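You operate a simulated robot arm through the tools that you are given. There is no shell and no other tool. Be economical: measure what you need, move in short steps, check, and stop when the job is done.

The job below is to be done with a simulated two-armed robot. You get a single attempt, and the scene is never put back.

## Task
Pick up the filter cartridge that says "fine" from the bench by the pipettes with one hand, pass it to the other hand and put it on the front strip of the spectrometer top.

It is judged by the outcome, as a careful person would: the job done as asked, and still so three seconds after it is handed in. It fails if anything else is knocked over, pushed out of place, dropped, spilled or broken.

## Robot
Two 7-joint arms with two-finger parallel grippers on one trunk, on a base that drives. Base frame: it is fixed to the floor where the robot stands at the start and does not move with it; the origin is under the middle of the robot, x ahead of it, y to its left, z up. Readings come in mm, rad, newtons and seconds.
The left shoulder is at the start at [30, 119, 985], the right one opposite. With the tool pointing down near the work surface each hand reaches from about 280 to 680 mm from the robot's upright axis, wherever it stands, measured 20 degrees to its own side. Places, roughly: front strip of the spectrometer top (34x18 cm) [560, -2560, 1380]. Payload 3.43 kg a hand.
The tool frame of a hand sits at the grasp point between the pads (the TCP): z along the fingers, y along the line on which they close. The tips reach 30 mm beyond it. Largest opening 94 mm; finger width 28, thickness 10; the body of the gripper, 50 by 96 mm, starts 55 mm behind the TCP.
Orientation is that of the tool frame in the base frame, as a unit quaternion [x, y, z, w]. With the fingers straight down and closing along the base's y, the tool's x points along the base's -x, its y along +y and its z along -z.

## Interface
- The arms move only by the tool arm_command. It takes "left_plan", "right_plan" or both (then of equal length, played together; a hand with none holds still); each is a list of rows, each an object of numbers (a shift or turn left out is 0, a gripper value left out holds the last): "dx", "dy", "dz": the shift along the tool's x, y, z in units of 50 mm (1.0 is 50 mm); "wx", "wy", "wz": the turn, a rotation vector about the tool's x, y, z in units of 6 degrees (1.0 is 6 degrees); "hand": the closure, from 0 (fully open) to 1 (shut). In form: [{"dx": .., "dy": .., "dz": .., "wx": .., "wy": .., "wz": .., "hand": ..}, ...]. A call has 1 to 8 rows; each row shifts and turns the commanded pose from where the row before left it, along the tool's axes as they then stand. A call with a number of a shift or a turn outside -1 to 1 is refused whole. Each row takes 0.2 s and may step no farther than 50 mm and 0.15 rad from the row before; otherwise, or with a gripper value out of range, the whole call is refused. Where a pose cannot be reached the arm comes as near as it can. A force on the tool above 40 N (or 10 N above the force at the start of the call, whichever is more), or a blocked arm, ends the call early, and 0.2 s more pass. Each finger travels about 72 mm/s and halts on what it meets, pressing with about 31 N; the grip force reading is that of the motor and also rises with nothing between the fingers. The clock runs only during rows and for 0.2 s after the last one: add rows that do not move to give the fingers time. The reply holds the time, the measured pose of the TCP, the force on the tool along the base axes, the opening and the grip force, in the units named above and with some noise, with the torque about the TCP (base axes, N m) and any sound that the robot's microphone picked up.
- Cameras (640 x 400 px; columns grow to the right, rows downward): "scene" is now at [47.7, 28.8, 1686.6]; the picture's right is [0.37, -0.93, 0.00], its down [-0.74, -0.29, -0.61] and it looks along [0.56, 0.22, -0.80] (base axes); focal length 295 px, centre (320, 200). "left" rides on the left gripper at [76, -14, -102] in its tool frame; the picture's right is [0.18, 0.98, 0.00], its down [-0.75, 0.14, -0.64] and it looks along [-0.63, 0.12, 0.77] (tool axes); focal length 243 px, centre (320, 200). "right" rides on the right gripper at [76, 14, -103] in its tool frame; the picture's right is [-0.18, 0.98, 0.00], its down [-0.75, -0.14, -0.64] and it looks along [-0.63, -0.12, 0.77] (tool axes); focal length 243 px, centre (320, 200). There is no depth. A picture from a camera that has moved, and an enlarged one, comes with that camera's place and axes in the base frame and with its lens. The place of the scene camera against the robot may be out by one fixed shift of up to 12 mm in any direction.
- grab_frame(camera): a new picture of that camera. The clock stands still meanwhile.
- move_column(by): slides the trunk up (or, below 0, down) by that many mm; the arms and the scene camera ride with it, the base frame stays. It gives what a move gives, with no picture.
- drive_base(legs): drives the robot by 1 to 6 legs, each [ahead, turn to the left] in mm and rad, along the robot's own axes; the way and the turn of a leg run together, so that a leg with both is an arc; at most 1500 mm and 3.142 rad a leg. The arms and the cameras ride along, it lands a little off, and it stops where it bumps. It gives what a move gives.
- aim_head(pan, tilt): turns the head with the scene camera to pan (to the left, within 2.496 rad either way) and tilt (down, from -0.506 to 1.204), counted from straight ahead of the robot. It gives what a move gives.
- inspect(camera, box): a new picture of the part [left, top, right, bottom] of that camera's present view, enlarged. The clock stands still meanwhile.
- job_done(): hands the job in; it is judged then, once.

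Work in short steps. Places have to be worked out from the pictures, the camera data and where the tool is seen: move nearer, look again, correct. Check each grasp and each placing, and mend what went wrong. You have 120 turns and 100 pictures in all, those below and enlarged ones among them. Open the grippers and draw the arms clear of the work before you hand the job in, unless the task says otherwise; then end with one line.

The tools are called after "Call:" by a JSON object that holds its "fn" and its "kwargs". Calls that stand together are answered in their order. arm_command: Moves the arms, as the interface text tells. Its arguments: {"type":"object","properties":{"left_plan":{"type":"array","items":{"type":"object","properties":{"dx":{"type":"number"},"dy":{"type":"number"},"dz":{"type":"number"},"wx":{"type":"number"},"wy":{"type":"number"},"wz":{"type":"number"},"hand":{"type":"number"}}}},"right_plan":{"type":"array","items":{"type":"object","properties":{"dx":{"type":"number"},"dy":{"type":"number"},"dz":{"type":"number"},"wx":{"type":"number"},"wy":{"type":"number"},"wz":{"type":"number"},"hand":{"type":"number"}}}}},"required":[]} The other tools are called the same way: move_column (by) slides the trunk up or down; drive_base (legs) drives the base; aim_head (pan, tilt) turns the head that bears the scene camera; grab_frame (camera) takes a picture; inspect (camera, box) takes an enlarged picture of a part of a camera's view; job_done () hands the job in.

At the start:

```text
t: 0.0
left_position: [309.7, 416.0, 1148.9]
left_ee_rot: [0.0, 1.0, 0.0, 0.0]
left_ft_force: [0.0, 0.4, -0.1]
left_torque: [-0.04, 0.02, 0.06]
left_grip_width: 94.1
left_grip_force: 0.0
right_position: [291.9, 59.6, 1147.7]
right_ee_rot: [0.0, 1.0, 0.001, 0.0]
right_ft_force: [0.8, -0.3, -0.7]
right_torque: [-0.02, 0.01, -0.01]
right_grip_width: 94.2
right_grip_force: 0.0
trunk travel left (down, up): [-250.0, 160.0]
robot x, y, heading: [-0.0, 1.3, -0.0]
head pan, tilt: [0.38, 0.92]
```

scene: 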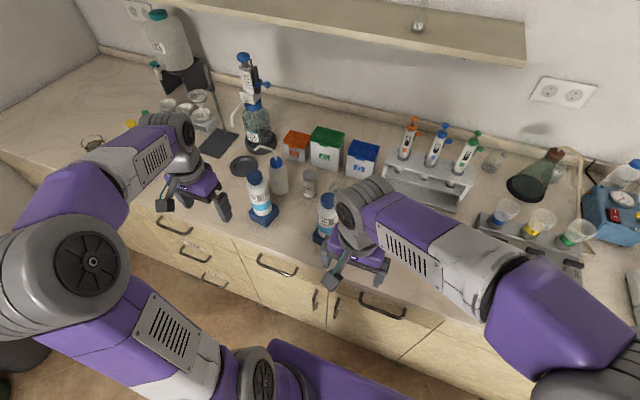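
right: 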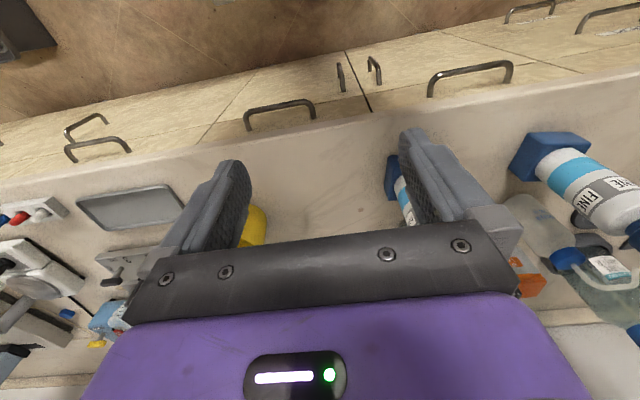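
left: 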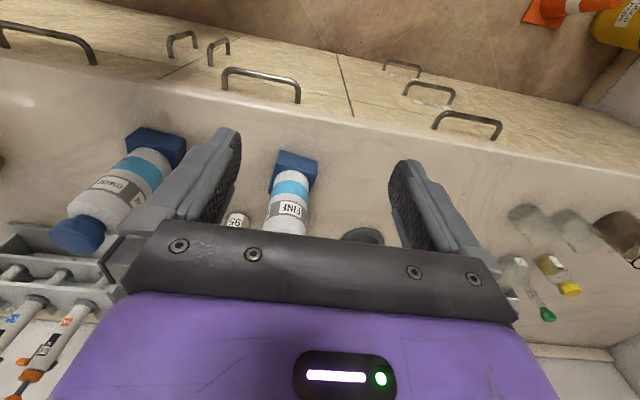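

The left camera shows a cartridge labelled "FINE" beneath the left hand, and another one to the right that may say "COARSE". I'll enlarge both to check the labels.

Call:
{"fn": "inspect", "kwargs": {"camera": "scene", "box": [220, 130, 380, 250]}}

Call:
{"fn": "inspect", "kwargs": {"camera": "left", "box": [40, 110, 360, 270]}}

```text
3.33 times, centred on (300, 190) of scene
camera zoom: at [47.7, 28.8, 1686.6], right [0.37, -0.93, 0.0], down [-0.74, -0.29, -0.61], along [0.56, 0.22, -0.8], focal length 982 px, centre (387, 233)
```

zoom: 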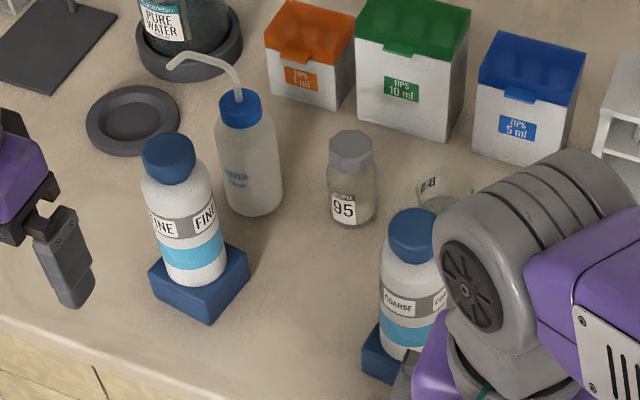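

```text
2.00 times, centred on (200, 190) of left
camera zoom: at [234.7, 401.8, 1251.9], right [-0.18, 0.98, 0.0], down [0.75, 0.14, 0.64], along [0.63, 0.12, -0.77], focal length 485 px, centre (560, 220)
```

zoom: 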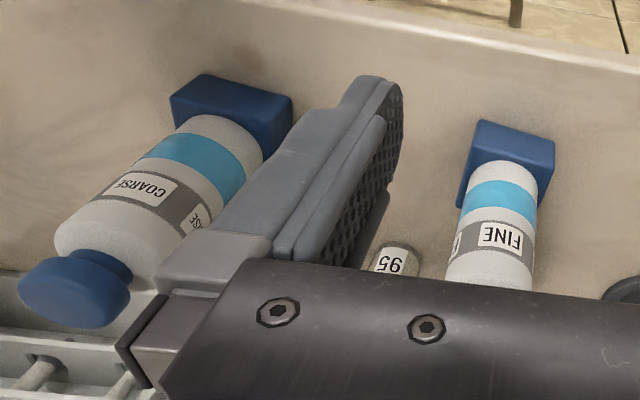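

FINE is at roughly (490, 404), with the bench at about z 868 and its cap top at about z 1065. COARSE stands to its right. Next I'll turn the head right to see the spectrometer.

Call:
{"fn": "aim_head", "kwargs": {"pan": -1.35, "tilt": 0.3}}

Call:
{"fn": "grab_frame", "kwargs": {"camera": "scene"}}

```text
t: 1.8
left_position: [309.5, 415.2, 1150.3]
left_ee_rot: [0.001, 1.0, 0.0, 0.0]
left_ft_force: [-0.5, 0.1, -0.4]
left_torque: [0.03, 0.03, -0.01]
left_grip_width: 94.2
left_grip_force: 0.1
right_position: [291.1, 59.1, 1146.8]
right_ee_rot: [0.0, 1.0, 0.0, 0.0]
right_ft_force: [0.7, -0.8, -0.4]
right_torque: [0.0, 0.0, -0.01]
right_grip_width: 94.2
right_grip_force: 0.0
trunk travel left (down, up): [-250.0, 160.0]
robot x, y, heading: [2.8, -1.7, -0.005]
head pan, tilt: [-1.349, 0.3]
```

```text
94 pictures are left
camera scene: at [-0.9, -89.9, 1740.3], right [-0.98, -0.22, 0.0], down [-0.07, 0.29, -0.96], along [0.21, -0.93, -0.3], focal length 295 px, centre (320, 200)
```

scene: 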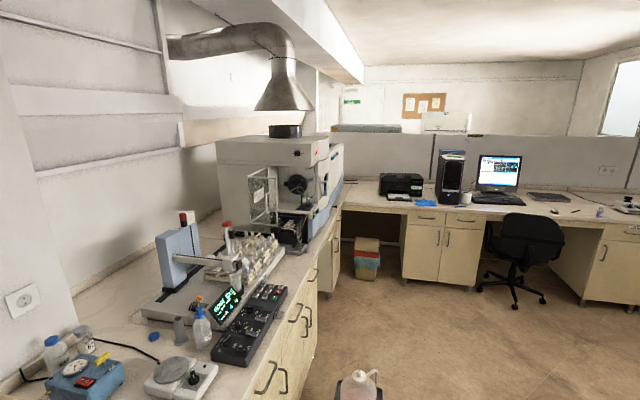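

The spectrometer is the white instrument under the hood, and there's a jug on the floor near (66, -1430) that I'll have to drive around. I'll enlarge the spectrometer top.

Call:
{"fn": "inspect", "kwargs": {"camera": "scene", "box": [200, 100, 360, 200]}}

Call:
{"fn": "aim_head", "kwargs": {"pan": -1.6, "tilt": 0.8}}

Call:
{"fn": "grab_frame", "kwargs": {"camera": "scene"}}

```text
4.00 times, centred on (280, 150) of scene
camera zoom: at [-0.9, -89.9, 1740.3], right [-0.98, -0.22, 0.0], down [-0.07, 0.29, -0.96], along [0.21, -0.93, -0.3], focal length 1178 px, centre (480, 400)
```

zoom: 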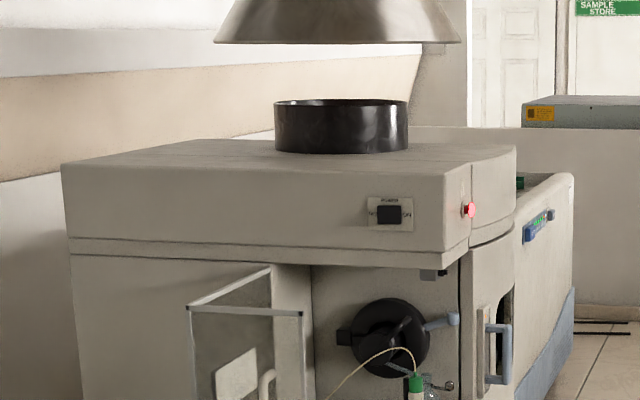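

```text
t: 2.7
left_position: [310.2, 414.4, 1148.7]
left_ee_rot: [0.0, 1.0, 0.001, 0.0]
left_ft_force: [-0.5, 0.6, -0.4]
left_torque: [-0.02, -0.01, -0.02]
left_grip_width: 94.1
left_grip_force: 0.1
right_position: [290.6, 59.8, 1148.7]
right_ee_rot: [0.0, 1.0, 0.0, 0.0]
right_ft_force: [0.2, 0.3, 0.4]
right_torque: [-0.01, 0.01, 0.02]
right_grip_width: 94.1
right_grip_force: 0.0
trunk travel left (down, up): [-250.0, 160.0]
robot x, y, heading: [1.7, -0.5, -0.0]
head pan, tilt: [-1.6, 0.799]
```

```text
92 pictures are left
camera scene: at [-23.8, -79.4, 1696.0], right [-1.0, 0.03, 0.0], down [0.02, 0.72, -0.7], along [-0.02, -0.7, -0.72], focal length 295 px, centre (320, 200)
```

scene: 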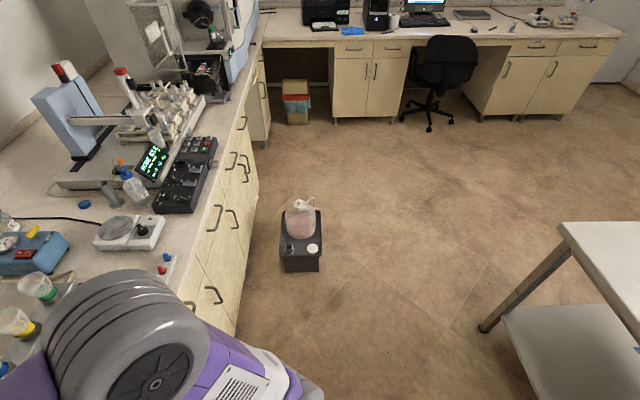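

The aisle is clear between the jug at about x 75, y -1300 and the white table at x below about -930. For the pick, the left gripper will tilt to about 30° below horizontal and take the body from the front. First I rotate the wrist in place.

Call:
{"fn": "arm_command", "kwargs": {"left_plan": [{"wy": -1, "hand": 0}, {"wy": -1}, {"wy": -1}, {"wy": -1}, {"wy": -1}, {"wy": -1}, {"wy": -1}, {"wy": -1}]}}

Call:
{"fn": "arm_command", "kwargs": {"left_plan": [{"wy": -1}, {"wy": -1}, {}]}}

Call:
{"fn": "aim_head", "kwargs": {"pan": 0.5, "tilt": 0.8}}

Call:
{"fn": "grab_frame", "kwargs": {"camera": "scene"}}

Call:
{"fn": "grab_frame", "kwargs": {"camera": "left"}}

```text
t: 4.5
left_position: [309.4, 414.9, 1149.9]
left_ee_rot: [0.001, 0.913, 0.0, 0.408]
left_ft_force: [0.0, 0.2, -1.0]
left_torque: [0.01, -0.02, 0.01]
left_grip_width: 93.9
left_grip_force: 0.1
right_position: [291.0, 60.2, 1148.8]
right_ee_rot: [0.0, 1.0, 0.0, -0.001]
right_ft_force: [-0.4, -0.5, -0.3]
right_torque: [-0.01, -0.02, -0.01]
right_grip_width: 93.7
right_grip_force: 0.1
trunk travel left (down, up): [-250.0, 160.0]
robot x, y, heading: [0.9, 0.2, -0.004]
head pan, tilt: [-1.6, 0.799]
```

```text
t: 5.3
left_position: [311.3, 415.2, 1150.1]
left_ee_rot: [0.0, 0.866, 0.001, 0.5]
left_ft_force: [-0.6, 0.2, 0.1]
left_torque: [0.01, -0.01, -0.03]
left_grip_width: 93.9
left_grip_force: 0.0
right_position: [293.0, 57.8, 1148.3]
right_ee_rot: [0.001, 1.0, 0.0, 0.0]
right_ft_force: [0.7, -0.4, 0.2]
right_torque: [-0.01, -0.02, 0.01]
right_grip_width: 94.0
right_grip_force: 0.0
trunk travel left (down, up): [-250.0, 160.0]
robot x, y, heading: [1.2, 1.3, -0.0]
head pan, tilt: [-1.6, 0.799]
```

```text
t: 7.3
left_position: [309.8, 414.5, 1150.6]
left_ee_rot: [0.0, 0.866, 0.0, 0.5]
left_ft_force: [0.1, -0.1, -0.8]
left_torque: [0.0, -0.04, 0.01]
left_grip_width: 94.1
left_grip_force: 0.0
right_position: [292.6, 60.4, 1148.3]
right_ee_rot: [0.0, 1.0, 0.0, 0.0]
right_ft_force: [-0.2, 0.1, -0.3]
right_torque: [-0.01, -0.01, -0.01]
right_grip_width: 94.0
right_grip_force: 0.1
trunk travel left (down, up): [-250.0, 160.0]
robot x, y, heading: [-1.2, 0.8, -0.002]
head pan, tilt: [0.499, 0.799]
```

```text
91 pictures are left
camera scene: at [49.4, 39.8, 1695.9], right [0.48, -0.88, 0.0], down [-0.63, -0.34, -0.7], along [0.61, 0.33, -0.72], focal length 295 px, centre (320, 200)
```

scene: 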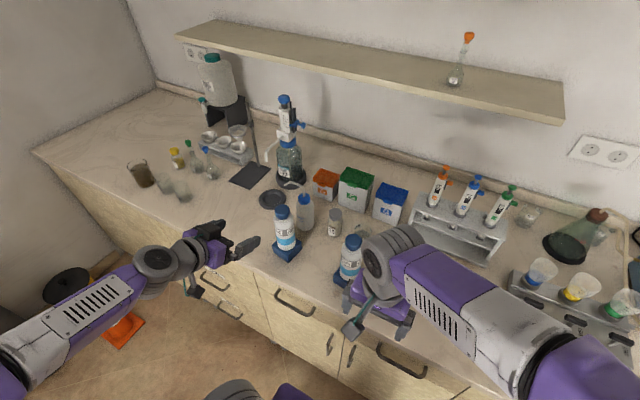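

```text
90 pictures are left
camera left: at [184.4, 401.0, 1135.3], right [-0.09, 0.98, -0.16], down [-0.18, 0.14, 0.97], along [0.98, 0.12, 0.16], focal length 243 px, centre (320, 200)
```

left: 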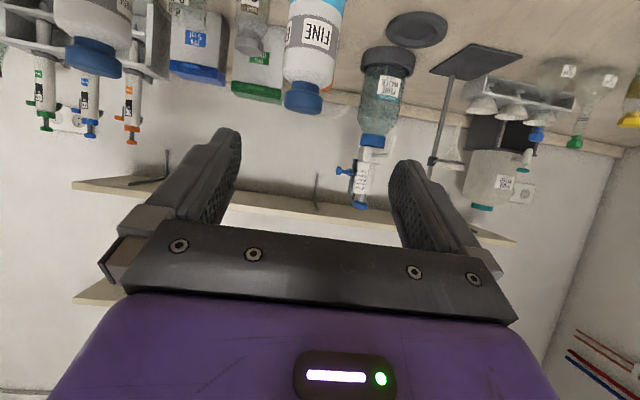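

The wrist is tilted as planned, and the cameras agree the cartridge axis is near (490, 403) with the cap near z 1060. I'm moving to a pre-grasp about 130 mm in front of it.

Call:
{"fn": "arm_command", "kwargs": {"left_plan": [{"dz": 0.707, "dx": 0.553, "dy": -0.08}, {"dz": 0.707, "dx": 0.553, "dy": -0.08}, {"dz": 0.707, "dx": 0.553, "dy": -0.08}, {}]}}

Call:
{"fn": "grab_frame", "kwargs": {"camera": "left"}}

Call:
{"fn": "inspect", "kwargs": {"camera": "scene", "box": [200, 170, 360, 270]}}

```text
t: 8.3
left_position: [361.6, 402.9, 1027.2]
left_ee_rot: [0.001, 0.866, 0.0, 0.5]
left_ft_force: [-0.4, -0.5, -0.4]
left_torque: [-0.02, -0.01, 0.0]
left_grip_width: 94.0
left_grip_force: 0.0
right_position: [290.8, 58.5, 1147.6]
right_ee_rot: [0.0, 1.0, 0.0, -0.001]
right_ft_force: [0.7, 0.9, -0.1]
right_torque: [-0.01, 0.03, 0.04]
right_grip_width: 93.7
right_grip_force: 0.2
trunk travel left (down, up): [-250.0, 160.0]
robot x, y, heading: [2.8, -3.2, 0.001]
head pan, tilt: [0.499, 0.799]
```

```text
89 pictures are left
camera left: at [235.9, 388.9, 1011.9], right [-0.09, 0.98, -0.16], down [-0.18, 0.14, 0.97], along [0.98, 0.12, 0.16], focal length 243 px, centre (320, 200)
```

left: 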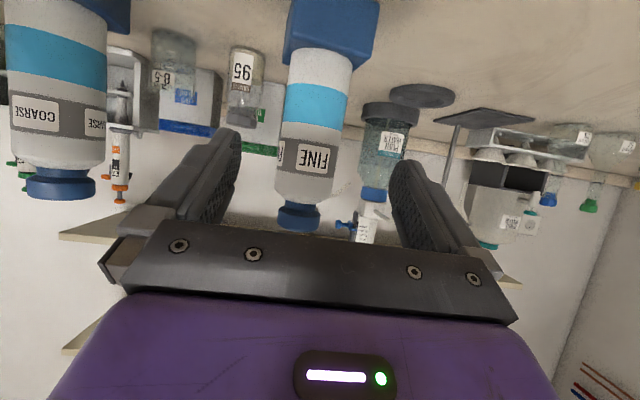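

```text
4.00 times, centred on (280, 220) of scene
camera zoom: at [48.4, 39.0, 1696.0], right [0.48, -0.88, 0.0], down [-0.63, -0.34, -0.7], along [0.61, 0.33, -0.72], focal length 1178 px, centre (480, 120)
```

zoom: 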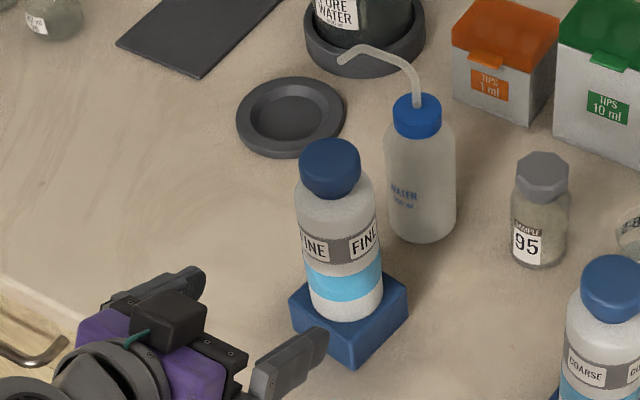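

By triangulation the body runs from z 922 to z 1050 with a diameter of about 58 mm, its axis at y≈402. I'm advancing along the finger direction to straddle it.

Call:
{"fn": "arm_command", "kwargs": {"left_plan": [{"dz": 0.9}, {"dz": 0.9}, {"dz": 0.5}, {"dz": 0.4}, {}]}}

Call:
{"fn": "grab_frame", "kwargs": {"camera": "left"}}

Call:
{"fn": "inspect", "kwargs": {"camera": "scene", "box": [200, 170, 360, 270]}}

```text
t: 9.5
left_position: [479.5, 402.4, 957.4]
left_ee_rot: [0.0, 0.866, 0.0, 0.5]
left_ft_force: [-0.8, -0.1, -0.1]
left_torque: [-0.01, 0.03, 0.01]
left_grip_width: 94.0
left_grip_force: 0.1
right_position: [290.8, 59.3, 1148.4]
right_ee_rot: [0.0, 1.0, 0.0, 0.0]
right_ft_force: [-0.7, -0.2, 0.5]
right_torque: [-0.01, 0.04, -0.01]
right_grip_width: 93.9
right_grip_force: 0.1
trunk travel left (down, up): [-250.0, 160.0]
robot x, y, heading: [1.3, 0.7, 0.001]
head pan, tilt: [0.499, 0.799]
```

```text
87 pictures are left
camera left: at [353.4, 389.6, 943.1], right [-0.09, 0.98, -0.16], down [-0.18, 0.14, 0.97], along [0.98, 0.12, 0.16], focal length 243 px, centre (320, 200)
```

left: 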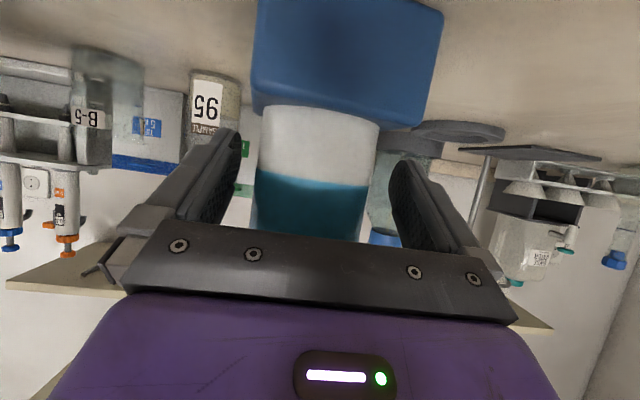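

```text
4.00 times, centred on (280, 220) of scene
camera zoom: at [48.8, 39.7, 1696.0], right [0.48, -0.88, 0.0], down [-0.63, -0.34, -0.7], along [0.61, 0.33, -0.72], focal length 1178 px, centre (480, 120)
```

zoom: 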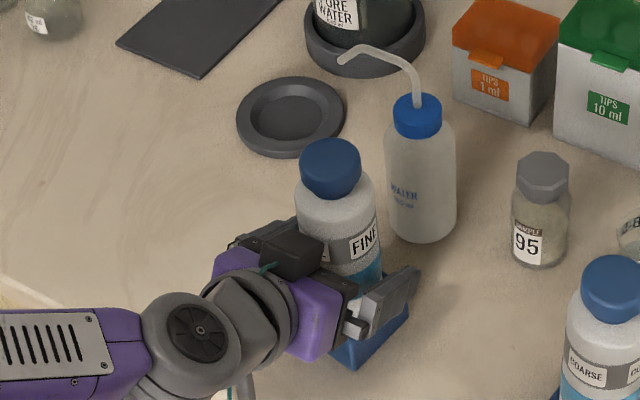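

The body sits centred between the fingers and above the base block, so I'm closing the left hand.

Call:
{"fn": "arm_command", "kwargs": {"left_plan": [{"hand": 1}, {"hand": 1}, {"hand": 1}, {"hand": 1}, {"hand": 1}]}}

```text
t: 10.7
left_position: [479.8, 403.4, 958.3]
left_ee_rot: [0.001, 0.866, -0.001, 0.5]
left_ft_force: [-0.2, -1.2, -0.3]
left_torque: [-0.08, 0.0, 0.02]
left_grip_width: 61.3
left_grip_force: 31.1
right_position: [290.3, 59.5, 1147.5]
right_ee_rot: [0.0, 1.0, 0.0, 0.0]
right_ft_force: [-0.3, 0.5, -0.5]
right_torque: [0.0, 0.0, -0.01]
right_grip_width: 94.2
right_grip_force: 0.0
trunk travel left (down, up): [-250.0, 160.0]
robot x, y, heading: [-1.0, 3.5, -0.001]
head pan, tilt: [0.499, 0.799]
```

It's gripped at 61 mm, so I'll lift straight up 60 mm and check.

Call:
{"fn": "arm_command", "kwargs": {"left_plan": [{"dz": -0.2, "dx": -0.346}, {"dz": -0.2, "dx": -0.346}, {"dz": -0.2, "dx": -0.346}, {}]}}

Call:
{"fn": "grab_frame", "kwargs": {"camera": "left"}}

Call:
{"fn": "grab_frame", "kwargs": {"camera": "scene"}}

```text
t: 11.7
left_position: [478.5, 404.5, 1015.7]
left_ee_rot: [-0.001, 0.866, 0.0, 0.5]
left_ft_force: [0.4, -0.2, -4.1]
left_torque: [0.02, -0.01, 0.01]
left_grip_width: 61.5
left_grip_force: 31.3
right_position: [291.6, 59.4, 1147.9]
right_ee_rot: [0.0, 1.0, 0.0, 0.0]
right_ft_force: [0.0, 0.9, -0.2]
right_torque: [-0.01, -0.01, 0.03]
right_grip_width: 93.8
right_grip_force: 0.0
trunk travel left (down, up): [-250.0, 160.0]
robot x, y, heading: [1.3, -1.1, 0.0]
head pan, tilt: [0.499, 0.799]
```

```text
85 pictures are left
camera left: at [351.8, 389.9, 1000.5], right [-0.09, 0.98, -0.16], down [-0.18, 0.14, 0.97], along [0.98, 0.12, 0.16], focal length 243 px, centre (320, 200)
```

left: 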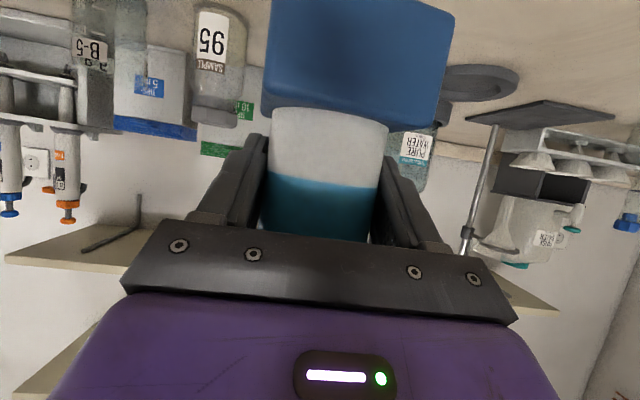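

```text
84 pictures are left
camera scene: at [49.9, 40.5, 1695.9], right [0.48, -0.88, 0.0], down [-0.63, -0.34, -0.7], along [0.61, 0.33, -0.72], focal length 295 px, centre (320, 200)
```

scene: 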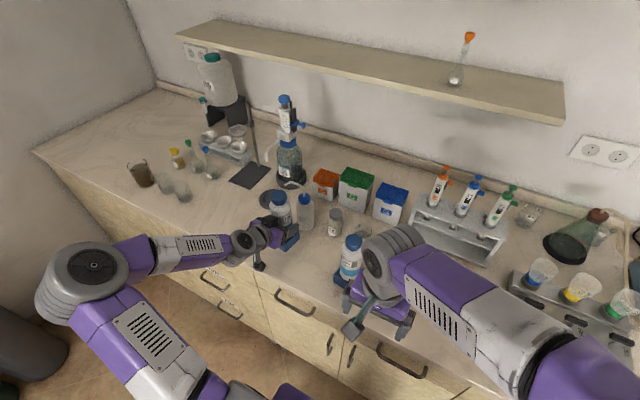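

The cartridge came up cleanly, about 0.4 kg. I'll raise it 80 mm more and back the base away from the bench.

Call:
{"fn": "arm_command", "kwargs": {"left_plan": [{"dz": -0.4, "dx": -0.693}, {"dz": -0.4, "dx": -0.693}, {}]}}

Call:
{"fn": "drive_base", "kwargs": {"legs": [[-430, 0]]}}

Call:
{"fn": "aim_head", "kwargs": {"pan": -1.57, "tilt": 0.75}}

Call:
{"fn": "grab_frame", "kwargs": {"camera": "scene"}}

```text
t: 12.5
left_position: [477.5, 405.0, 1097.0]
left_ee_rot: [0.0, 0.867, 0.0, 0.499]
left_ft_force: [0.4, 0.1, -4.4]
left_torque: [0.03, 0.02, -0.01]
left_grip_width: 61.3
left_grip_force: 30.9
right_position: [291.7, 58.9, 1147.5]
right_ee_rot: [0.0, 1.0, 0.0, 0.0]
right_ft_force: [0.6, 0.3, 0.2]
right_torque: [0.04, -0.05, -0.02]
right_grip_width: 94.1
right_grip_force: 0.0
trunk travel left (down, up): [-250.0, 160.0]
robot x, y, heading: [1.9, -0.9, 0.007]
head pan, tilt: [0.499, 0.799]
```

```text
t: 15.1
left_position: [51.1, 402.6, 1098.9]
left_ee_rot: [0.005, 0.867, -0.002, 0.499]
left_ft_force: [-0.3, 0.1, -4.4]
left_torque: [-0.03, 0.01, 0.01]
left_grip_width: 62.0
left_grip_force: 30.6
right_position: [-136.7, 58.6, 1147.6]
right_ee_rot: [0.005, 1.0, 0.0, -0.001]
right_ft_force: [0.5, -1.1, -0.2]
right_torque: [0.0, -0.02, 0.03]
right_grip_width: 94.2
right_grip_force: 0.0
trunk travel left (down, up): [-250.0, 160.0]
robot x, y, heading: [-428.2, 2.6, -0.012]
head pan, tilt: [0.499, 0.799]
```

```text
t: 17.1
left_position: [52.4, 403.7, 1097.9]
left_ee_rot: [0.004, 0.866, -0.003, 0.5]
left_ft_force: [-0.7, -0.5, -4.6]
left_torque: [-0.01, 0.02, -0.04]
left_grip_width: 61.6
left_grip_force: 31.7
right_position: [-137.7, 58.3, 1147.6]
right_ee_rot: [0.006, 1.0, 0.0, 0.0]
right_ft_force: [0.9, -0.1, -0.5]
right_torque: [0.02, -0.02, -0.01]
right_grip_width: 94.1
right_grip_force: 0.1
trunk travel left (down, up): [-250.0, 160.0]
robot x, y, heading: [-426.4, 0.8, -0.008]
head pan, tilt: [-1.571, 0.75]
```

```text
83 pictures are left
camera scene: at [-451.0, -78.9, 1699.9], right [-1.0, 0.01, 0.0], down [0.01, 0.68, -0.73], along [-0.01, -0.73, -0.68], focal length 295 px, centre (320, 200)
```

scene: 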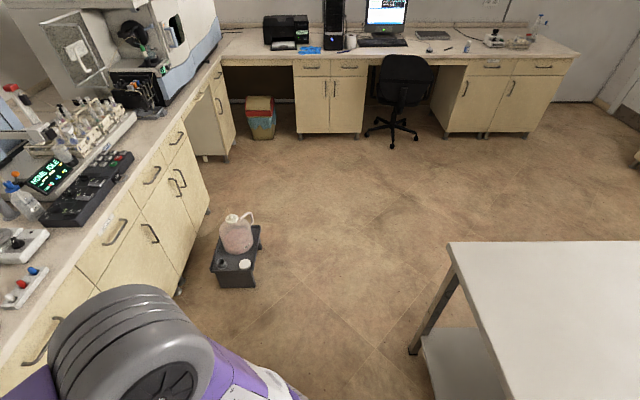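

The aisle geometry is confirmed and there's free space here for the handover. I'll yaw the left hand inward about the vertical while moving the right hand out to the right.

Call:
{"fn": "arm_command", "kwargs": {"left_plan": [{"wx": 0.866, "wz": 0.5}, {"wx": 0.866, "wz": 0.5}, {"wx": 0.866, "wz": 0.5}, {"wx": 0.866, "wz": 0.5}, {"wx": 0.866, "wz": 0.5}, {"wx": 0.866, "wz": 0.5}, {"wx": 0.866, "wz": 0.5}, {}], "right_plan": [{"dy": -0.9}, {"dy": -0.9}, {"dy": -0.9}, {"dy": -0.9}, {"dy": -0.9}, {"dy": -0.9}, {}, {}]}}

Call:
{"fn": "aim_head", "kwargs": {"pan": 0.2, "tilt": 0.8}}

Call:
{"fn": "grab_frame", "kwargs": {"camera": "scene"}}

```text
t: 18.9
left_position: [52.5, 401.5, 1098.7]
left_ee_rot: [0.314, 0.807, -0.181, 0.466]
left_ft_force: [-0.4, -0.9, -5.1]
left_torque: [0.04, -0.01, 0.01]
left_grip_width: 61.4
left_grip_force: 31.3
right_position: [-141.1, -213.3, 1145.2]
right_ee_rot: [0.005, 1.0, 0.0, 0.001]
right_ft_force: [0.1, -0.6, 0.1]
right_torque: [0.02, 0.0, -0.03]
right_grip_width: 93.8
right_grip_force: 0.0
trunk travel left (down, up): [-250.0, 160.0]
robot x, y, heading: [-429.3, 3.1, -0.005]
head pan, tilt: [-1.571, 0.75]
```

```text
t: 20.7
left_position: [52.2, 402.5, 1098.4]
left_ee_rot: [0.314, 0.807, -0.182, 0.466]
left_ft_force: [0.2, 0.2, -3.0]
left_torque: [-0.01, 0.01, -0.01]
left_grip_width: 61.6
left_grip_force: 30.6
right_position: [-140.1, -212.2, 1143.8]
right_ee_rot: [0.005, 1.0, 0.001, -0.001]
right_ft_force: [0.1, -0.8, -0.4]
right_torque: [0.0, 0.02, -0.04]
right_grip_width: 93.9
right_grip_force: 0.1
trunk travel left (down, up): [-250.0, 160.0]
robot x, y, heading: [-432.4, 2.1, -0.012]
head pan, tilt: [0.201, 0.799]
```

```text
82 pictures are left
camera scene: at [-371.0, 19.2, 1695.9], right [0.19, -0.98, 0.0], down [-0.7, -0.14, -0.7], along [0.68, 0.13, -0.72], focal length 295 px, centre (320, 200)
```

scene: 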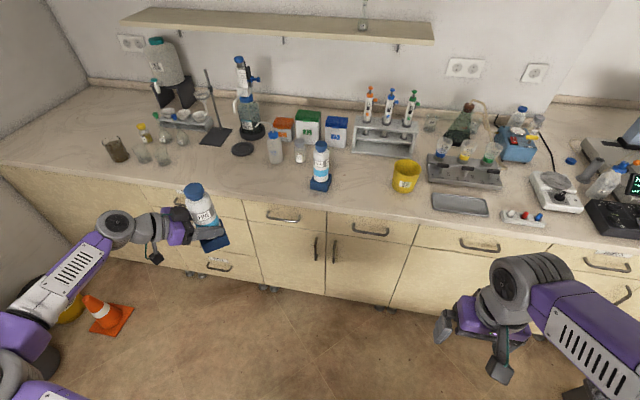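

The left yaw is as intended. Next the left hand brings the cartridge to the middle while the right hand pitches up like the left did.

Call:
{"fn": "arm_command", "kwargs": {"left_plan": [{"dx": -0.247, "dy": -0.786, "dz": 0.426}, {"dx": -0.247, "dy": -0.786, "dz": 0.426}, {"dx": -0.247, "dy": -0.786, "dz": 0.426}, {"dx": -0.247, "dy": -0.786, "dz": 0.426}, {"dx": -0.247, "dy": -0.786, "dz": 0.426}, {"dx": -0.247, "dy": -0.786, "dz": 0.426}, {}, {}], "right_plan": [{"wy": -1}, {"wy": -1}, {"wy": -1}, {"wy": -1}, {"wy": -1}, {"wy": -1}, {"wy": -1}, {"wy": -1}]}}

Call:
{"fn": "arm_command", "kwargs": {"right_plan": [{"wy": -1}, {"wy": -1}, {"wx": -0.866, "wz": -0.5}, {"wx": -0.866, "wz": -0.5}, {"wx": -0.866, "wz": -0.5}, {"wx": -0.866, "wz": -0.5}, {"wx": -0.866, "wz": -0.5}, {"wx": -0.866, "wz": -0.5}]}}

Call:
{"fn": "arm_command", "kwargs": {"right_plan": [{"wx": -0.866, "wz": -0.5}, {}, {}]}}

Call:
{"fn": "grab_frame", "kwargs": {"camera": "scene"}}

Call:
{"fn": "grab_frame", "kwargs": {"camera": "right"}}

```text
t: 22.5
left_position: [4.1, 128.4, 1097.5]
left_ee_rot: [0.316, 0.806, -0.183, 0.465]
left_ft_force: [-0.3, -0.3, -3.2]
left_torque: [0.01, 0.02, 0.01]
left_grip_width: 61.3
left_grip_force: 30.8
right_position: [-106.0, -223.6, 1191.1]
right_ee_rot: [0.004, 0.914, -0.001, 0.405]
right_ft_force: [0.4, 0.2, -0.4]
right_torque: [0.03, 0.04, -0.01]
right_grip_width: 94.0
right_grip_force: 0.1
right hand out of reach, approached as far as the arm can: row 6, 7, 8
trunk travel left (down, up): [-250.0, 160.0]
robot x, y, heading: [-429.1, 3.2, -0.007]
head pan, tilt: [0.201, 0.799]
```

```text
t: 24.3
left_position: [2.1, 129.3, 1099.1]
left_ee_rot: [0.315, 0.806, -0.181, 0.467]
left_ft_force: [0.4, 0.4, -4.3]
left_torque: [0.02, -0.01, -0.03]
left_grip_width: 61.4
left_grip_force: 31.0
right_position: [-81.6, -233.2, 1222.4]
right_ee_rot: [-0.264, 0.825, 0.153, 0.476]
right_ft_force: [-0.8, -0.1, 0.9]
right_torque: [0.02, -0.03, 0.03]
right_grip_width: 94.2
right_grip_force: 0.1
right hand out of reach, approached as far as the arm can: row 1, 2
trunk travel left (down, up): [-250.0, 160.0]
robot x, y, heading: [-427.8, 2.5, -0.008]
head pan, tilt: [0.201, 0.799]
```

```text
t: 25.1
left_position: [3.4, 130.6, 1099.0]
left_ee_rot: [0.315, 0.807, -0.182, 0.465]
left_ft_force: [-0.3, 0.1, -3.8]
left_torque: [0.04, -0.01, -0.03]
left_grip_width: 61.3
left_grip_force: 30.5
right_position: [-80.8, -232.7, 1223.9]
right_ee_rot: [-0.306, 0.81, 0.178, 0.468]
right_ft_force: [0.4, -0.9, -1.0]
right_torque: [-0.01, -0.01, -0.02]
right_grip_width: 94.0
right_grip_force: 0.0
trunk travel left (down, up): [-250.0, 160.0]
robot x, y, heading: [-427.6, 5.8, -0.01]
head pan, tilt: [0.201, 0.799]
```

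```text
81 pictures are left
camera scene: at [-370.7, 18.6, 1695.9], right [0.19, -0.98, 0.0], down [-0.7, -0.14, -0.7], along [0.68, 0.13, -0.72], focal length 295 px, centre (320, 200)
```

scene: 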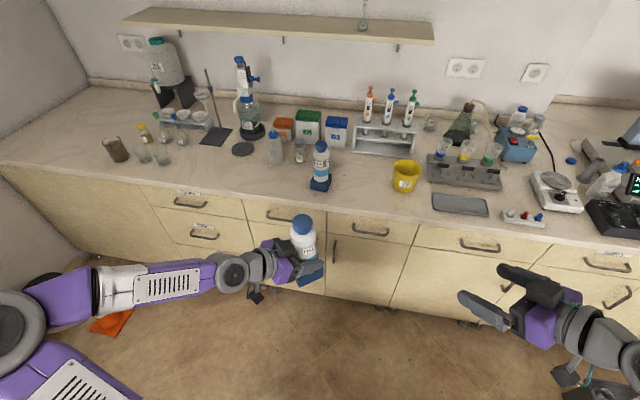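

```text
80 pictures are left
camera right: at [-185.6, -306.4, 1210.0], right [-0.58, 0.8, 0.16], down [-0.04, -0.23, 0.97], along [0.81, 0.56, 0.16], focal length 243 px, centre (320, 200)
```

right: 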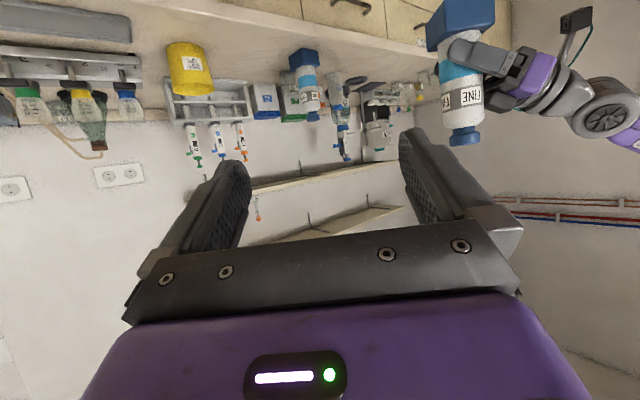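

The right hand is tilted and facing inward. To clear the left palm I want the right grip nearly horizontal (about 12° down), high on the body, and perpendicular to the left. I'm turning the right hand so and shifting the left 60 mm toward the middle.

Call:
{"fn": "arm_command", "kwargs": {"left_plan": [{"dx": -0.2, "dy": -0.446, "dz": 0.347}, {"dx": -0.2, "dy": -0.446, "dz": 0.347}, {}, {}, {}, {}, {}], "right_plan": [{"wy": -1}, {"wy": -1}, {"wy": -1}, {"wx": -0.734, "wz": -0.156}, {"wx": -0.734, "wz": -0.156, "hand": 0.18}, {}, {}]}}

Call:
{"fn": "grab_frame", "kwargs": {"camera": "right"}}

```text
t: 26.7
left_position: [2.1, 71.3, 1097.0]
left_ee_rot: [0.314, 0.807, -0.182, 0.466]
left_ft_force: [-0.1, -0.3, -4.5]
left_torque: [-0.02, 0.0, 0.01]
left_grip_width: 61.6
left_grip_force: 30.9
right_position: [-82.0, -232.4, 1224.3]
right_ee_rot: [-0.331, 0.703, 0.268, 0.57]
right_ft_force: [-0.9, -0.6, -1.1]
right_torque: [-0.01, 0.02, 0.04]
right_grip_width: 77.0
right_grip_force: 0.0
trunk travel left (down, up): [-250.0, 160.0]
robot x, y, heading: [-426.6, 3.2, -0.01]
head pan, tilt: [0.201, 0.799]
```

```text
79 pictures are left
camera right: at [-166.6, -312.3, 1171.4], right [-0.73, 0.66, 0.18], down [-0.19, -0.45, 0.87], along [0.65, 0.6, 0.46], focal length 243 px, centre (320, 200)
```

right: 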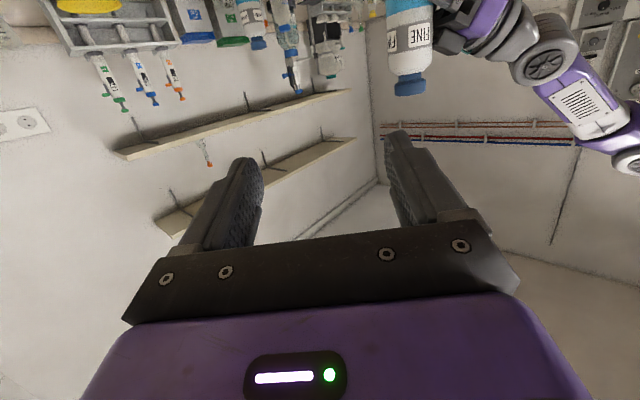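

Right hand now points at yaw 50°, 12° down, with a 77 mm opening. I'm moving it to a pre-grasp about 130 mm short of the upper body.

Call:
{"fn": "arm_command", "kwargs": {"right_plan": [{"dx": -0.02, "dy": 0.471, "dz": 0.616}, {"dx": -0.02, "dy": 0.471, "dz": 0.616}, {"dx": -0.02, "dy": 0.471, "dz": 0.616}, {"dx": -0.02, "dy": 0.471, "dz": 0.616}, {"dx": -0.02, "dy": 0.471, "dz": 0.616}, {}]}}

Call:
{"fn": "grab_frame", "kwargs": {"camera": "right"}}

Call:
{"fn": "inspect", "kwargs": {"camera": "scene", "box": [200, 180, 480, 355]}}

```text
t: 28.1
left_position: [0.2, 70.8, 1098.5]
left_ee_rot: [0.315, 0.807, -0.182, 0.466]
left_ft_force: [-0.2, -0.2, -4.5]
left_torque: [0.06, 0.0, 0.0]
left_grip_width: 61.4
left_grip_force: 31.3
right_position: [-56.0, -44.2, 1205.2]
right_ee_rot: [-0.332, 0.703, 0.27, 0.569]
right_ft_force: [-0.2, -0.1, 0.1]
right_torque: [0.0, -0.03, 0.03]
right_grip_width: 77.4
right_grip_force: 0.0
right hand out of reach, approached as far as the arm can: row 4, 5
trunk travel left (down, up): [-250.0, 160.0]
robot x, y, heading: [-428.2, 0.4, -0.011]
head pan, tilt: [0.201, 0.799]
```

```text
78 pictures are left
camera right: at [-141.2, -125.2, 1153.3], right [-0.73, 0.66, 0.18], down [-0.19, -0.45, 0.87], along [0.65, 0.6, 0.46], focal length 243 px, centre (320, 200)
```

right: 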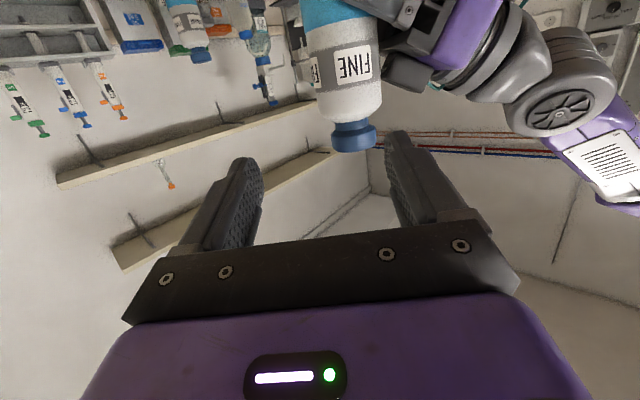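

```text
2.29 times, centred on (340, 268) of scene
camera zoom: at [-371.6, 17.8, 1695.9], right [0.19, -0.98, 0.0], down [-0.7, -0.14, -0.7], along [0.68, 0.13, -0.72], focal length 673 px, centre (274, 46)
```

zoom: 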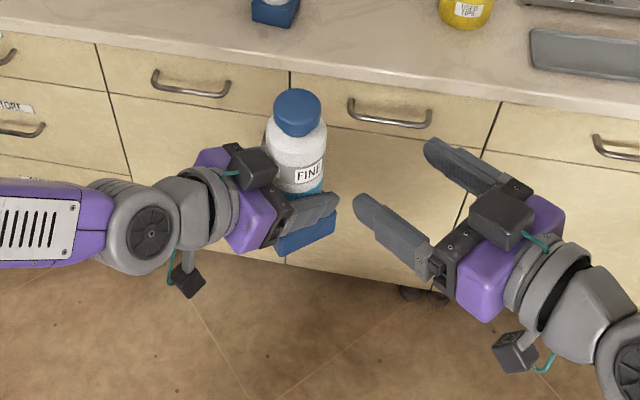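

The right hand is at its close-in reach limit here, so I'll shift the handover 90 mm farther forward: first the left with the cartridge, then the right pre-grasp.

Call:
{"fn": "arm_command", "kwargs": {"left_plan": [{"dx": -0.335, "dy": 0.6, "dz": 0.58}, {"dx": -0.335, "dy": 0.6, "dz": 0.58}, {}, {}], "right_plan": [{}, {"dz": 0.31, "dy": -0.33}, {"dz": 0.31, "dy": -0.33}, {"dz": 0.31, "dy": -0.33}]}}

Call:
{"fn": "grab_frame", "kwargs": {"camera": "right"}}

Call:
{"fn": "inspect", "kwargs": {"camera": "scene", "box": [200, 160, 480, 335]}}

```text
t: 29.1
left_position: [92.0, 68.2, 1099.4]
left_ee_rot: [0.314, 0.807, -0.182, 0.465]
left_ft_force: [-0.3, -0.5, -4.3]
left_torque: [-0.01, 0.03, 0.0]
left_grip_width: 61.4
left_grip_force: 31.0
right_position: [9.9, -39.1, 1195.2]
right_ee_rot: [-0.33, 0.704, 0.268, 0.569]
right_ft_force: [0.5, -0.5, -0.4]
right_torque: [-0.03, 0.0, -0.03]
right_grip_width: 77.4
right_grip_force: 0.1
trunk travel left (down, up): [-250.0, 160.0]
robot x, y, heading: [-431.8, 2.3, -0.009]
head pan, tilt: [0.201, 0.799]
```

```text
76 pictures are left
camera right: at [-75.1, -120.0, 1143.8], right [-0.73, 0.66, 0.18], down [-0.19, -0.45, 0.87], along [0.65, 0.6, 0.46], focal length 243 px, centre (320, 200)
```

right: 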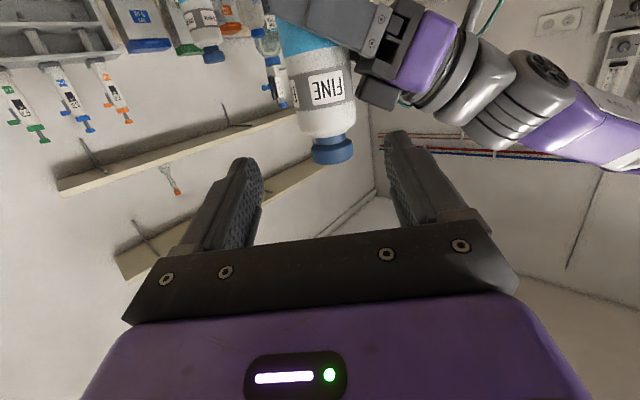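

```text
2.29 times, centred on (340, 248) of scene
camera zoom: at [-369.3, 19.3, 1695.8], right [0.19, -0.98, 0.0], down [-0.7, -0.14, -0.7], along [0.68, 0.13, -0.72], focal length 673 px, centre (274, 91)
```

zoom: 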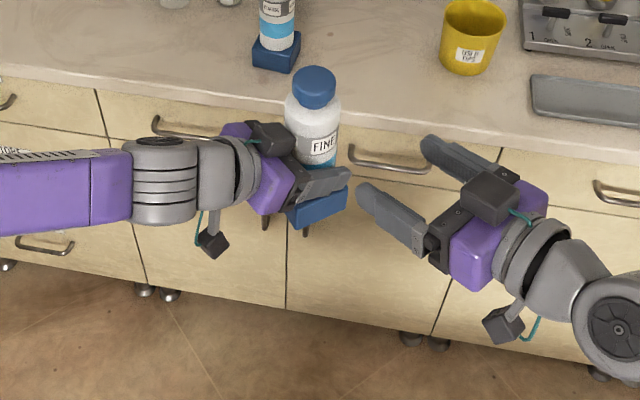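

The pre-grasp pose is exact and the cartridge is almost in line with the right fingers. I'll advance 90 mm and look before finishing.

Call:
{"fn": "arm_command", "kwargs": {"right_plan": [{"dz": 0.6}, {"dz": 0.6}, {"dz": 0.5}, {}]}}

Call:
{"fn": "grab_frame", "kwargs": {"camera": "right"}}

Call:
{"fn": "inspect", "kwargs": {"camera": "scene", "box": [240, 180, 400, 280]}}

```text
t: 30.1
left_position: [90.6, 69.7, 1101.0]
left_ee_rot: [0.315, 0.807, -0.182, 0.466]
left_ft_force: [-0.6, -0.2, -4.2]
left_torque: [0.02, -0.02, 0.02]
left_grip_width: 61.4
left_grip_force: 30.8
right_position: [48.5, 6.9, 1187.7]
right_ee_rot: [-0.329, 0.702, 0.267, 0.572]
right_ft_force: [0.3, 0.8, -0.6]
right_torque: [0.02, 0.0, -0.03]
right_grip_width: 77.2
right_grip_force: 0.1
right hand out of reach, approached as far as the arm can: row 3
trunk travel left (down, up): [-250.0, 160.0]
robot x, y, heading: [-431.4, 1.6, -0.012]
head pan, tilt: [0.201, 0.799]
```

```text
74 pictures are left
camera right: at [-35.8, -73.3, 1133.2], right [-0.73, 0.66, 0.18], down [-0.2, -0.46, 0.87], along [0.65, 0.6, 0.46], focal length 243 px, centre (320, 200)
```

right: 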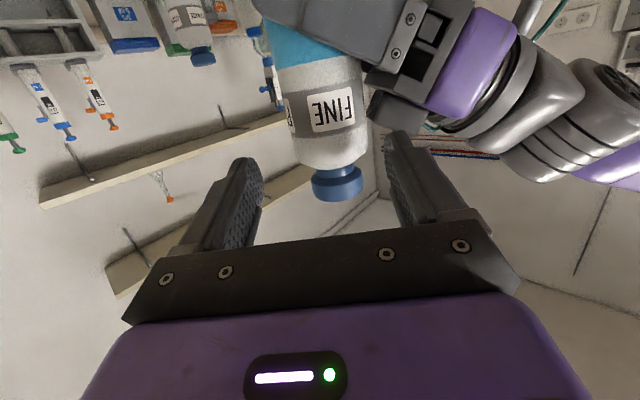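

```text
4.00 times, centred on (320, 230) of scene
camera zoom: at [-370.8, 19.2, 1695.9], right [0.19, -0.98, 0.0], down [-0.7, -0.14, -0.7], along [0.68, 0.13, -0.72], focal length 1178 px, centre (320, 80)
```

zoom: 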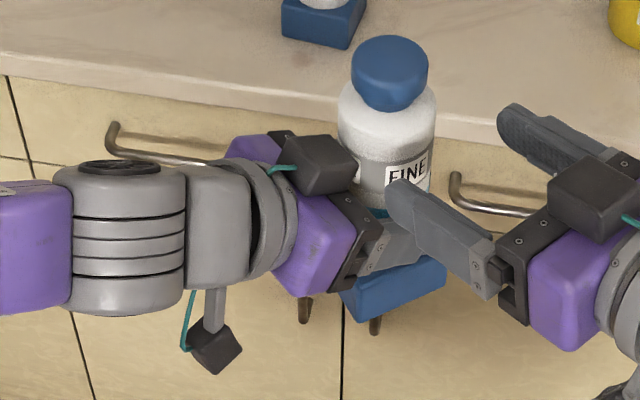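

The right hand hit its reach limit 65 mm short, so I'll hold it still and carry the cartridge along that same line into the right hand. The body looks about 5 mm left of centre, which I correct in the same move. First half now.

Call:
{"fn": "arm_command", "kwargs": {"left_plan": [{"dx": -0.084, "dy": -0.3235, "dz": -0.005}, {"dx": -0.084, "dy": -0.3235, "dz": -0.005}, {}]}}

Call:
{"fn": "grab_frame", "kwargs": {"camera": "right"}}

```text
t: 30.9
left_position: [72.5, 43.6, 1105.6]
left_ee_rot: [0.311, 0.808, -0.18, 0.467]
left_ft_force: [8.7, 9.8, -6.4]
left_torque: [-0.83, 0.5, -0.56]
left_grip_width: 61.4
left_grip_force: 31.0
right_position: [47.8, 5.9, 1186.7]
right_ee_rot: [-0.329, 0.702, 0.268, 0.572]
right_ft_force: [-8.0, -10.9, 2.0]
right_torque: [0.1, 0.04, 0.59]
right_grip_width: 76.8
right_grip_force: 0.1
trunk travel left (down, up): [-250.0, 160.0]
robot x, y, heading: [-429.7, 1.8, -0.01]
head pan, tilt: [0.201, 0.799]
```

```text
72 pictures are left
camera right: at [-36.4, -73.6, 1133.2], right [-0.73, 0.66, 0.18], down [-0.2, -0.46, 0.87], along [0.65, 0.6, 0.46], focal length 243 px, centre (320, 200)
```

right: 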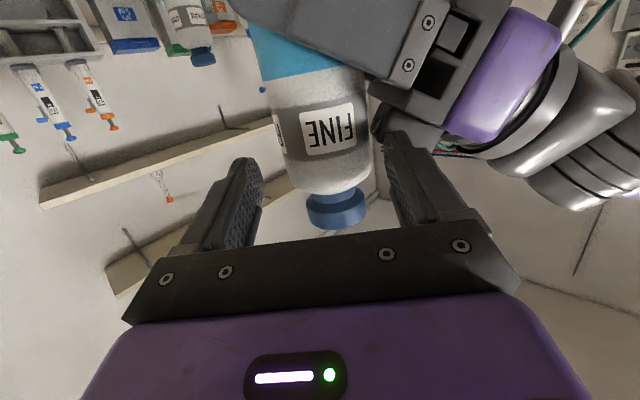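

Forces of about 13 N show the right finger touching the box on top of the left gripper, so this angle won't work. I'll back off, then have the hands face each other.

Call:
{"fn": "arm_command", "kwargs": {"left_plan": [{"dx": 0.084, "dy": 0.3235, "dz": 0.005}, {"dx": 0.084, "dy": 0.3235, "dz": 0.005}, {}, {}, {}], "right_plan": [{}, {}, {"dz": -0.7}, {"dz": -0.7}, {}]}}

Call:
{"fn": "grab_frame", "kwargs": {"camera": "left"}}

Call:
{"fn": "grab_frame", "kwargs": {"camera": "scene"}}

```text
t: 32.1
left_position: [90.2, 68.0, 1097.8]
left_ee_rot: [0.314, 0.807, -0.182, 0.466]
left_ft_force: [0.1, 0.2, -4.7]
left_torque: [-0.01, 0.01, -0.03]
left_grip_width: 61.1
left_grip_force: 31.2
right_position: [6.5, -45.1, 1200.5]
right_ee_rot: [-0.331, 0.703, 0.268, 0.57]
right_ft_force: [0.1, 0.5, -0.5]
right_torque: [0.03, -0.02, 0.01]
right_grip_width: 77.0
right_grip_force: 0.0
trunk travel left (down, up): [-250.0, 160.0]
robot x, y, heading: [-429.5, 2.0, -0.009]
head pan, tilt: [0.201, 0.799]
```

```text
71 pictures are left
camera left: at [-11.7, 143.8, 1083.3], right [0.6, 0.79, -0.16], down [-0.04, 0.23, 0.97], along [0.8, -0.58, 0.16], focal length 243 px, centre (320, 200)
```

left: 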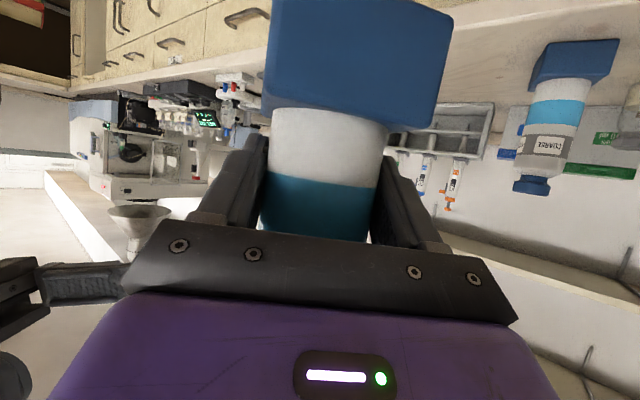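

```text
70 pictures are left
camera scene: at [-370.4, 19.5, 1695.9], right [0.19, -0.98, 0.0], down [-0.7, -0.14, -0.7], along [0.68, 0.13, -0.72], focal length 295 px, centre (320, 200)
```

scene: 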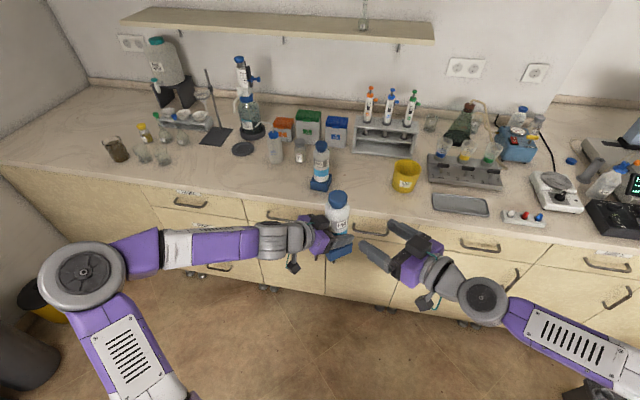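

All is intact and the hands are apart. I'll move the right hand out to the right and up a little, then yaw the left to about -84° and the right to about +86°.

Call:
{"fn": "arm_command", "kwargs": {"left_plan": [{}, {"wx": 0.866, "wz": 0.5}, {"wx": 0.866, "wz": 0.5}, {"wx": 0.866, "wz": 0.5}, {"wx": 0.866, "wz": 0.5}, {"wx": 0.866, "wz": 0.5}, {"wx": 0.866, "wz": 0.5}, {"wx": 0.866, "wz": 0.5}], "right_plan": [{"dx": -0.067, "dy": -0.51, "dz": -0.645}, {"dx": -0.067, "dy": -0.51, "dz": -0.645}, {"dx": -0.067, "dy": -0.51, "dz": -0.645}, {"wx": -0.978, "wz": -0.208}, {"wx": -0.978, "wz": -0.208}, {"wx": -0.978, "wz": -0.208}, {"wx": -0.978, "wz": -0.208}, {"wx": -0.978, "wz": -0.208}]}}

Call:
{"fn": "arm_command", "kwargs": {"right_plan": [{"wx": -0.978, "wz": -0.208}, {}]}}

Call:
{"fn": "grab_frame", "kwargs": {"camera": "scene"}}

```text
t: 33.9
left_position: [-107.3, -57.5, 1097.5]
left_ee_rot: [0.577, 0.646, -0.333, 0.372]
left_ft_force: [0.0, -0.4, -4.4]
left_torque: [-0.02, 0.01, -0.01]
left_grip_width: 61.2
left_grip_force: 31.2
left hand out of reach, approached as far as the arm can: row 3, 4, 5, 6, 7, 8
right_position: [6.4, -167.1, 1229.3]
right_ee_rot: [-0.501, 0.594, 0.406, 0.481]
right_ft_force: [-0.2, 0.7, -0.3]
right_torque: [0.05, 0.01, -0.04]
right_grip_width: 77.0
right_grip_force: 0.1
trunk travel left (down, up): [-250.0, 160.0]
robot x, y, heading: [-429.6, 2.9, -0.009]
head pan, tilt: [0.201, 0.799]
```

```text
t: 34.5
left_position: [-108.1, -57.2, 1097.1]
left_ee_rot: [0.576, 0.646, -0.334, 0.374]
left_ft_force: [0.4, -0.4, -3.9]
left_torque: [0.0, -0.01, 0.02]
left_grip_width: 61.2
left_grip_force: 30.9
right_position: [4.1, -167.0, 1230.2]
right_ee_rot: [-0.533, 0.566, 0.431, 0.458]
right_ft_force: [0.0, 0.7, 0.1]
right_torque: [-0.01, -0.01, -0.03]
right_grip_width: 76.8
right_grip_force: 0.0
trunk travel left (down, up): [-250.0, 160.0]
robot x, y, heading: [-428.4, 1.7, -0.005]
head pan, tilt: [0.201, 0.799]
```

```text
69 pictures are left
camera scene: at [-371.8, 18.9, 1695.9], right [0.19, -0.98, 0.0], down [-0.7, -0.14, -0.7], along [0.68, 0.13, -0.72], focal length 295 px, centre (320, 200)
```

scene: 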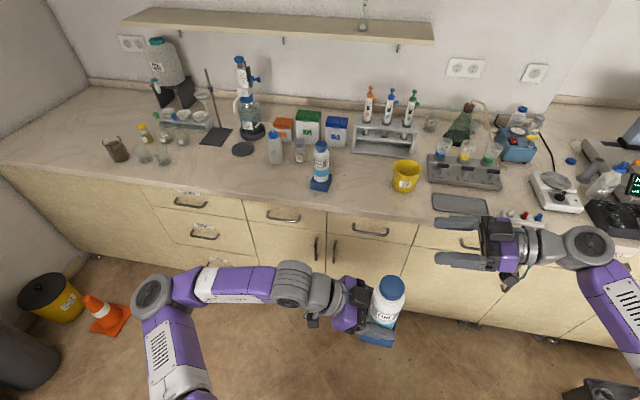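

The left hand holds the right orientation but was pulled inward by its reach, while the right is fine. I'll try moving the left outward and up a bit to see how much room it has.

Call:
{"fn": "arm_command", "kwargs": {"left_plan": [{"dx": -0.14, "dy": 0.45, "dz": -0.563}, {"dx": -0.14, "dy": 0.45, "dz": -0.563}, {"dx": -0.14, "dy": 0.45, "dz": -0.563}, {}]}}

```text
t: 35.5
left_position: [-120.7, -26.6, 1162.1]
left_ee_rot: [0.579, 0.644, -0.335, 0.372]
left_ft_force: [0.0, 0.3, -3.9]
left_torque: [0.02, 0.05, 0.0]
left_grip_width: 61.2
left_grip_force: 30.6
left hand out of reach, approached as far as the arm can: row 1, 2, 3
right_position: [6.3, -166.9, 1230.1]
right_ee_rot: [-0.532, 0.566, 0.432, 0.459]
right_ft_force: [-0.1, -0.4, 0.1]
right_torque: [0.02, -0.03, 0.04]
right_grip_width: 77.0
right_grip_force: 0.1
trunk travel left (down, up): [-250.0, 160.0]
robot x, y, heading: [-426.7, 4.4, -0.014]
head pan, tilt: [0.201, 0.799]
```

Left yaw of -83° is too tight for reach. I'll relax the left to about -59°, turn the right to about 100°, and move the left forward again.

Call:
{"fn": "arm_command", "kwargs": {"left_plan": [{"wx": -0.866, "wz": -0.5}, {"wx": -0.866, "wz": -0.5}, {"wx": -0.866, "wz": -0.5}, {"wx": -0.866, "wz": -0.5}, {}], "right_plan": [{"wx": -0.978, "wz": -0.208}, {"wx": -0.978, "wz": -0.208}, {"wx": -0.326, "wz": -0.07}, {}, {}]}}

```text
t: 36.7
left_position: [-111.0, -26.2, 1168.7]
left_ee_rot: [0.437, 0.748, -0.252, 0.431]
left_ft_force: [0.3, 0.4, -4.8]
left_torque: [0.0, 0.02, 0.03]
left_grip_width: 61.5
left_grip_force: 31.4
left hand out of reach, approached as far as the arm can: row 4
right_position: [5.7, -166.1, 1231.0]
right_ee_rot: [0.597, -0.497, -0.483, -0.403]
right_ft_force: [0.6, -0.7, -0.1]
right_torque: [0.02, 0.0, -0.02]
right_grip_width: 76.9
right_grip_force: 0.1
trunk travel left (down, up): [-250.0, 160.0]
robot x, y, heading: [-431.2, 5.0, -0.011]
head pan, tilt: [0.201, 0.799]
```

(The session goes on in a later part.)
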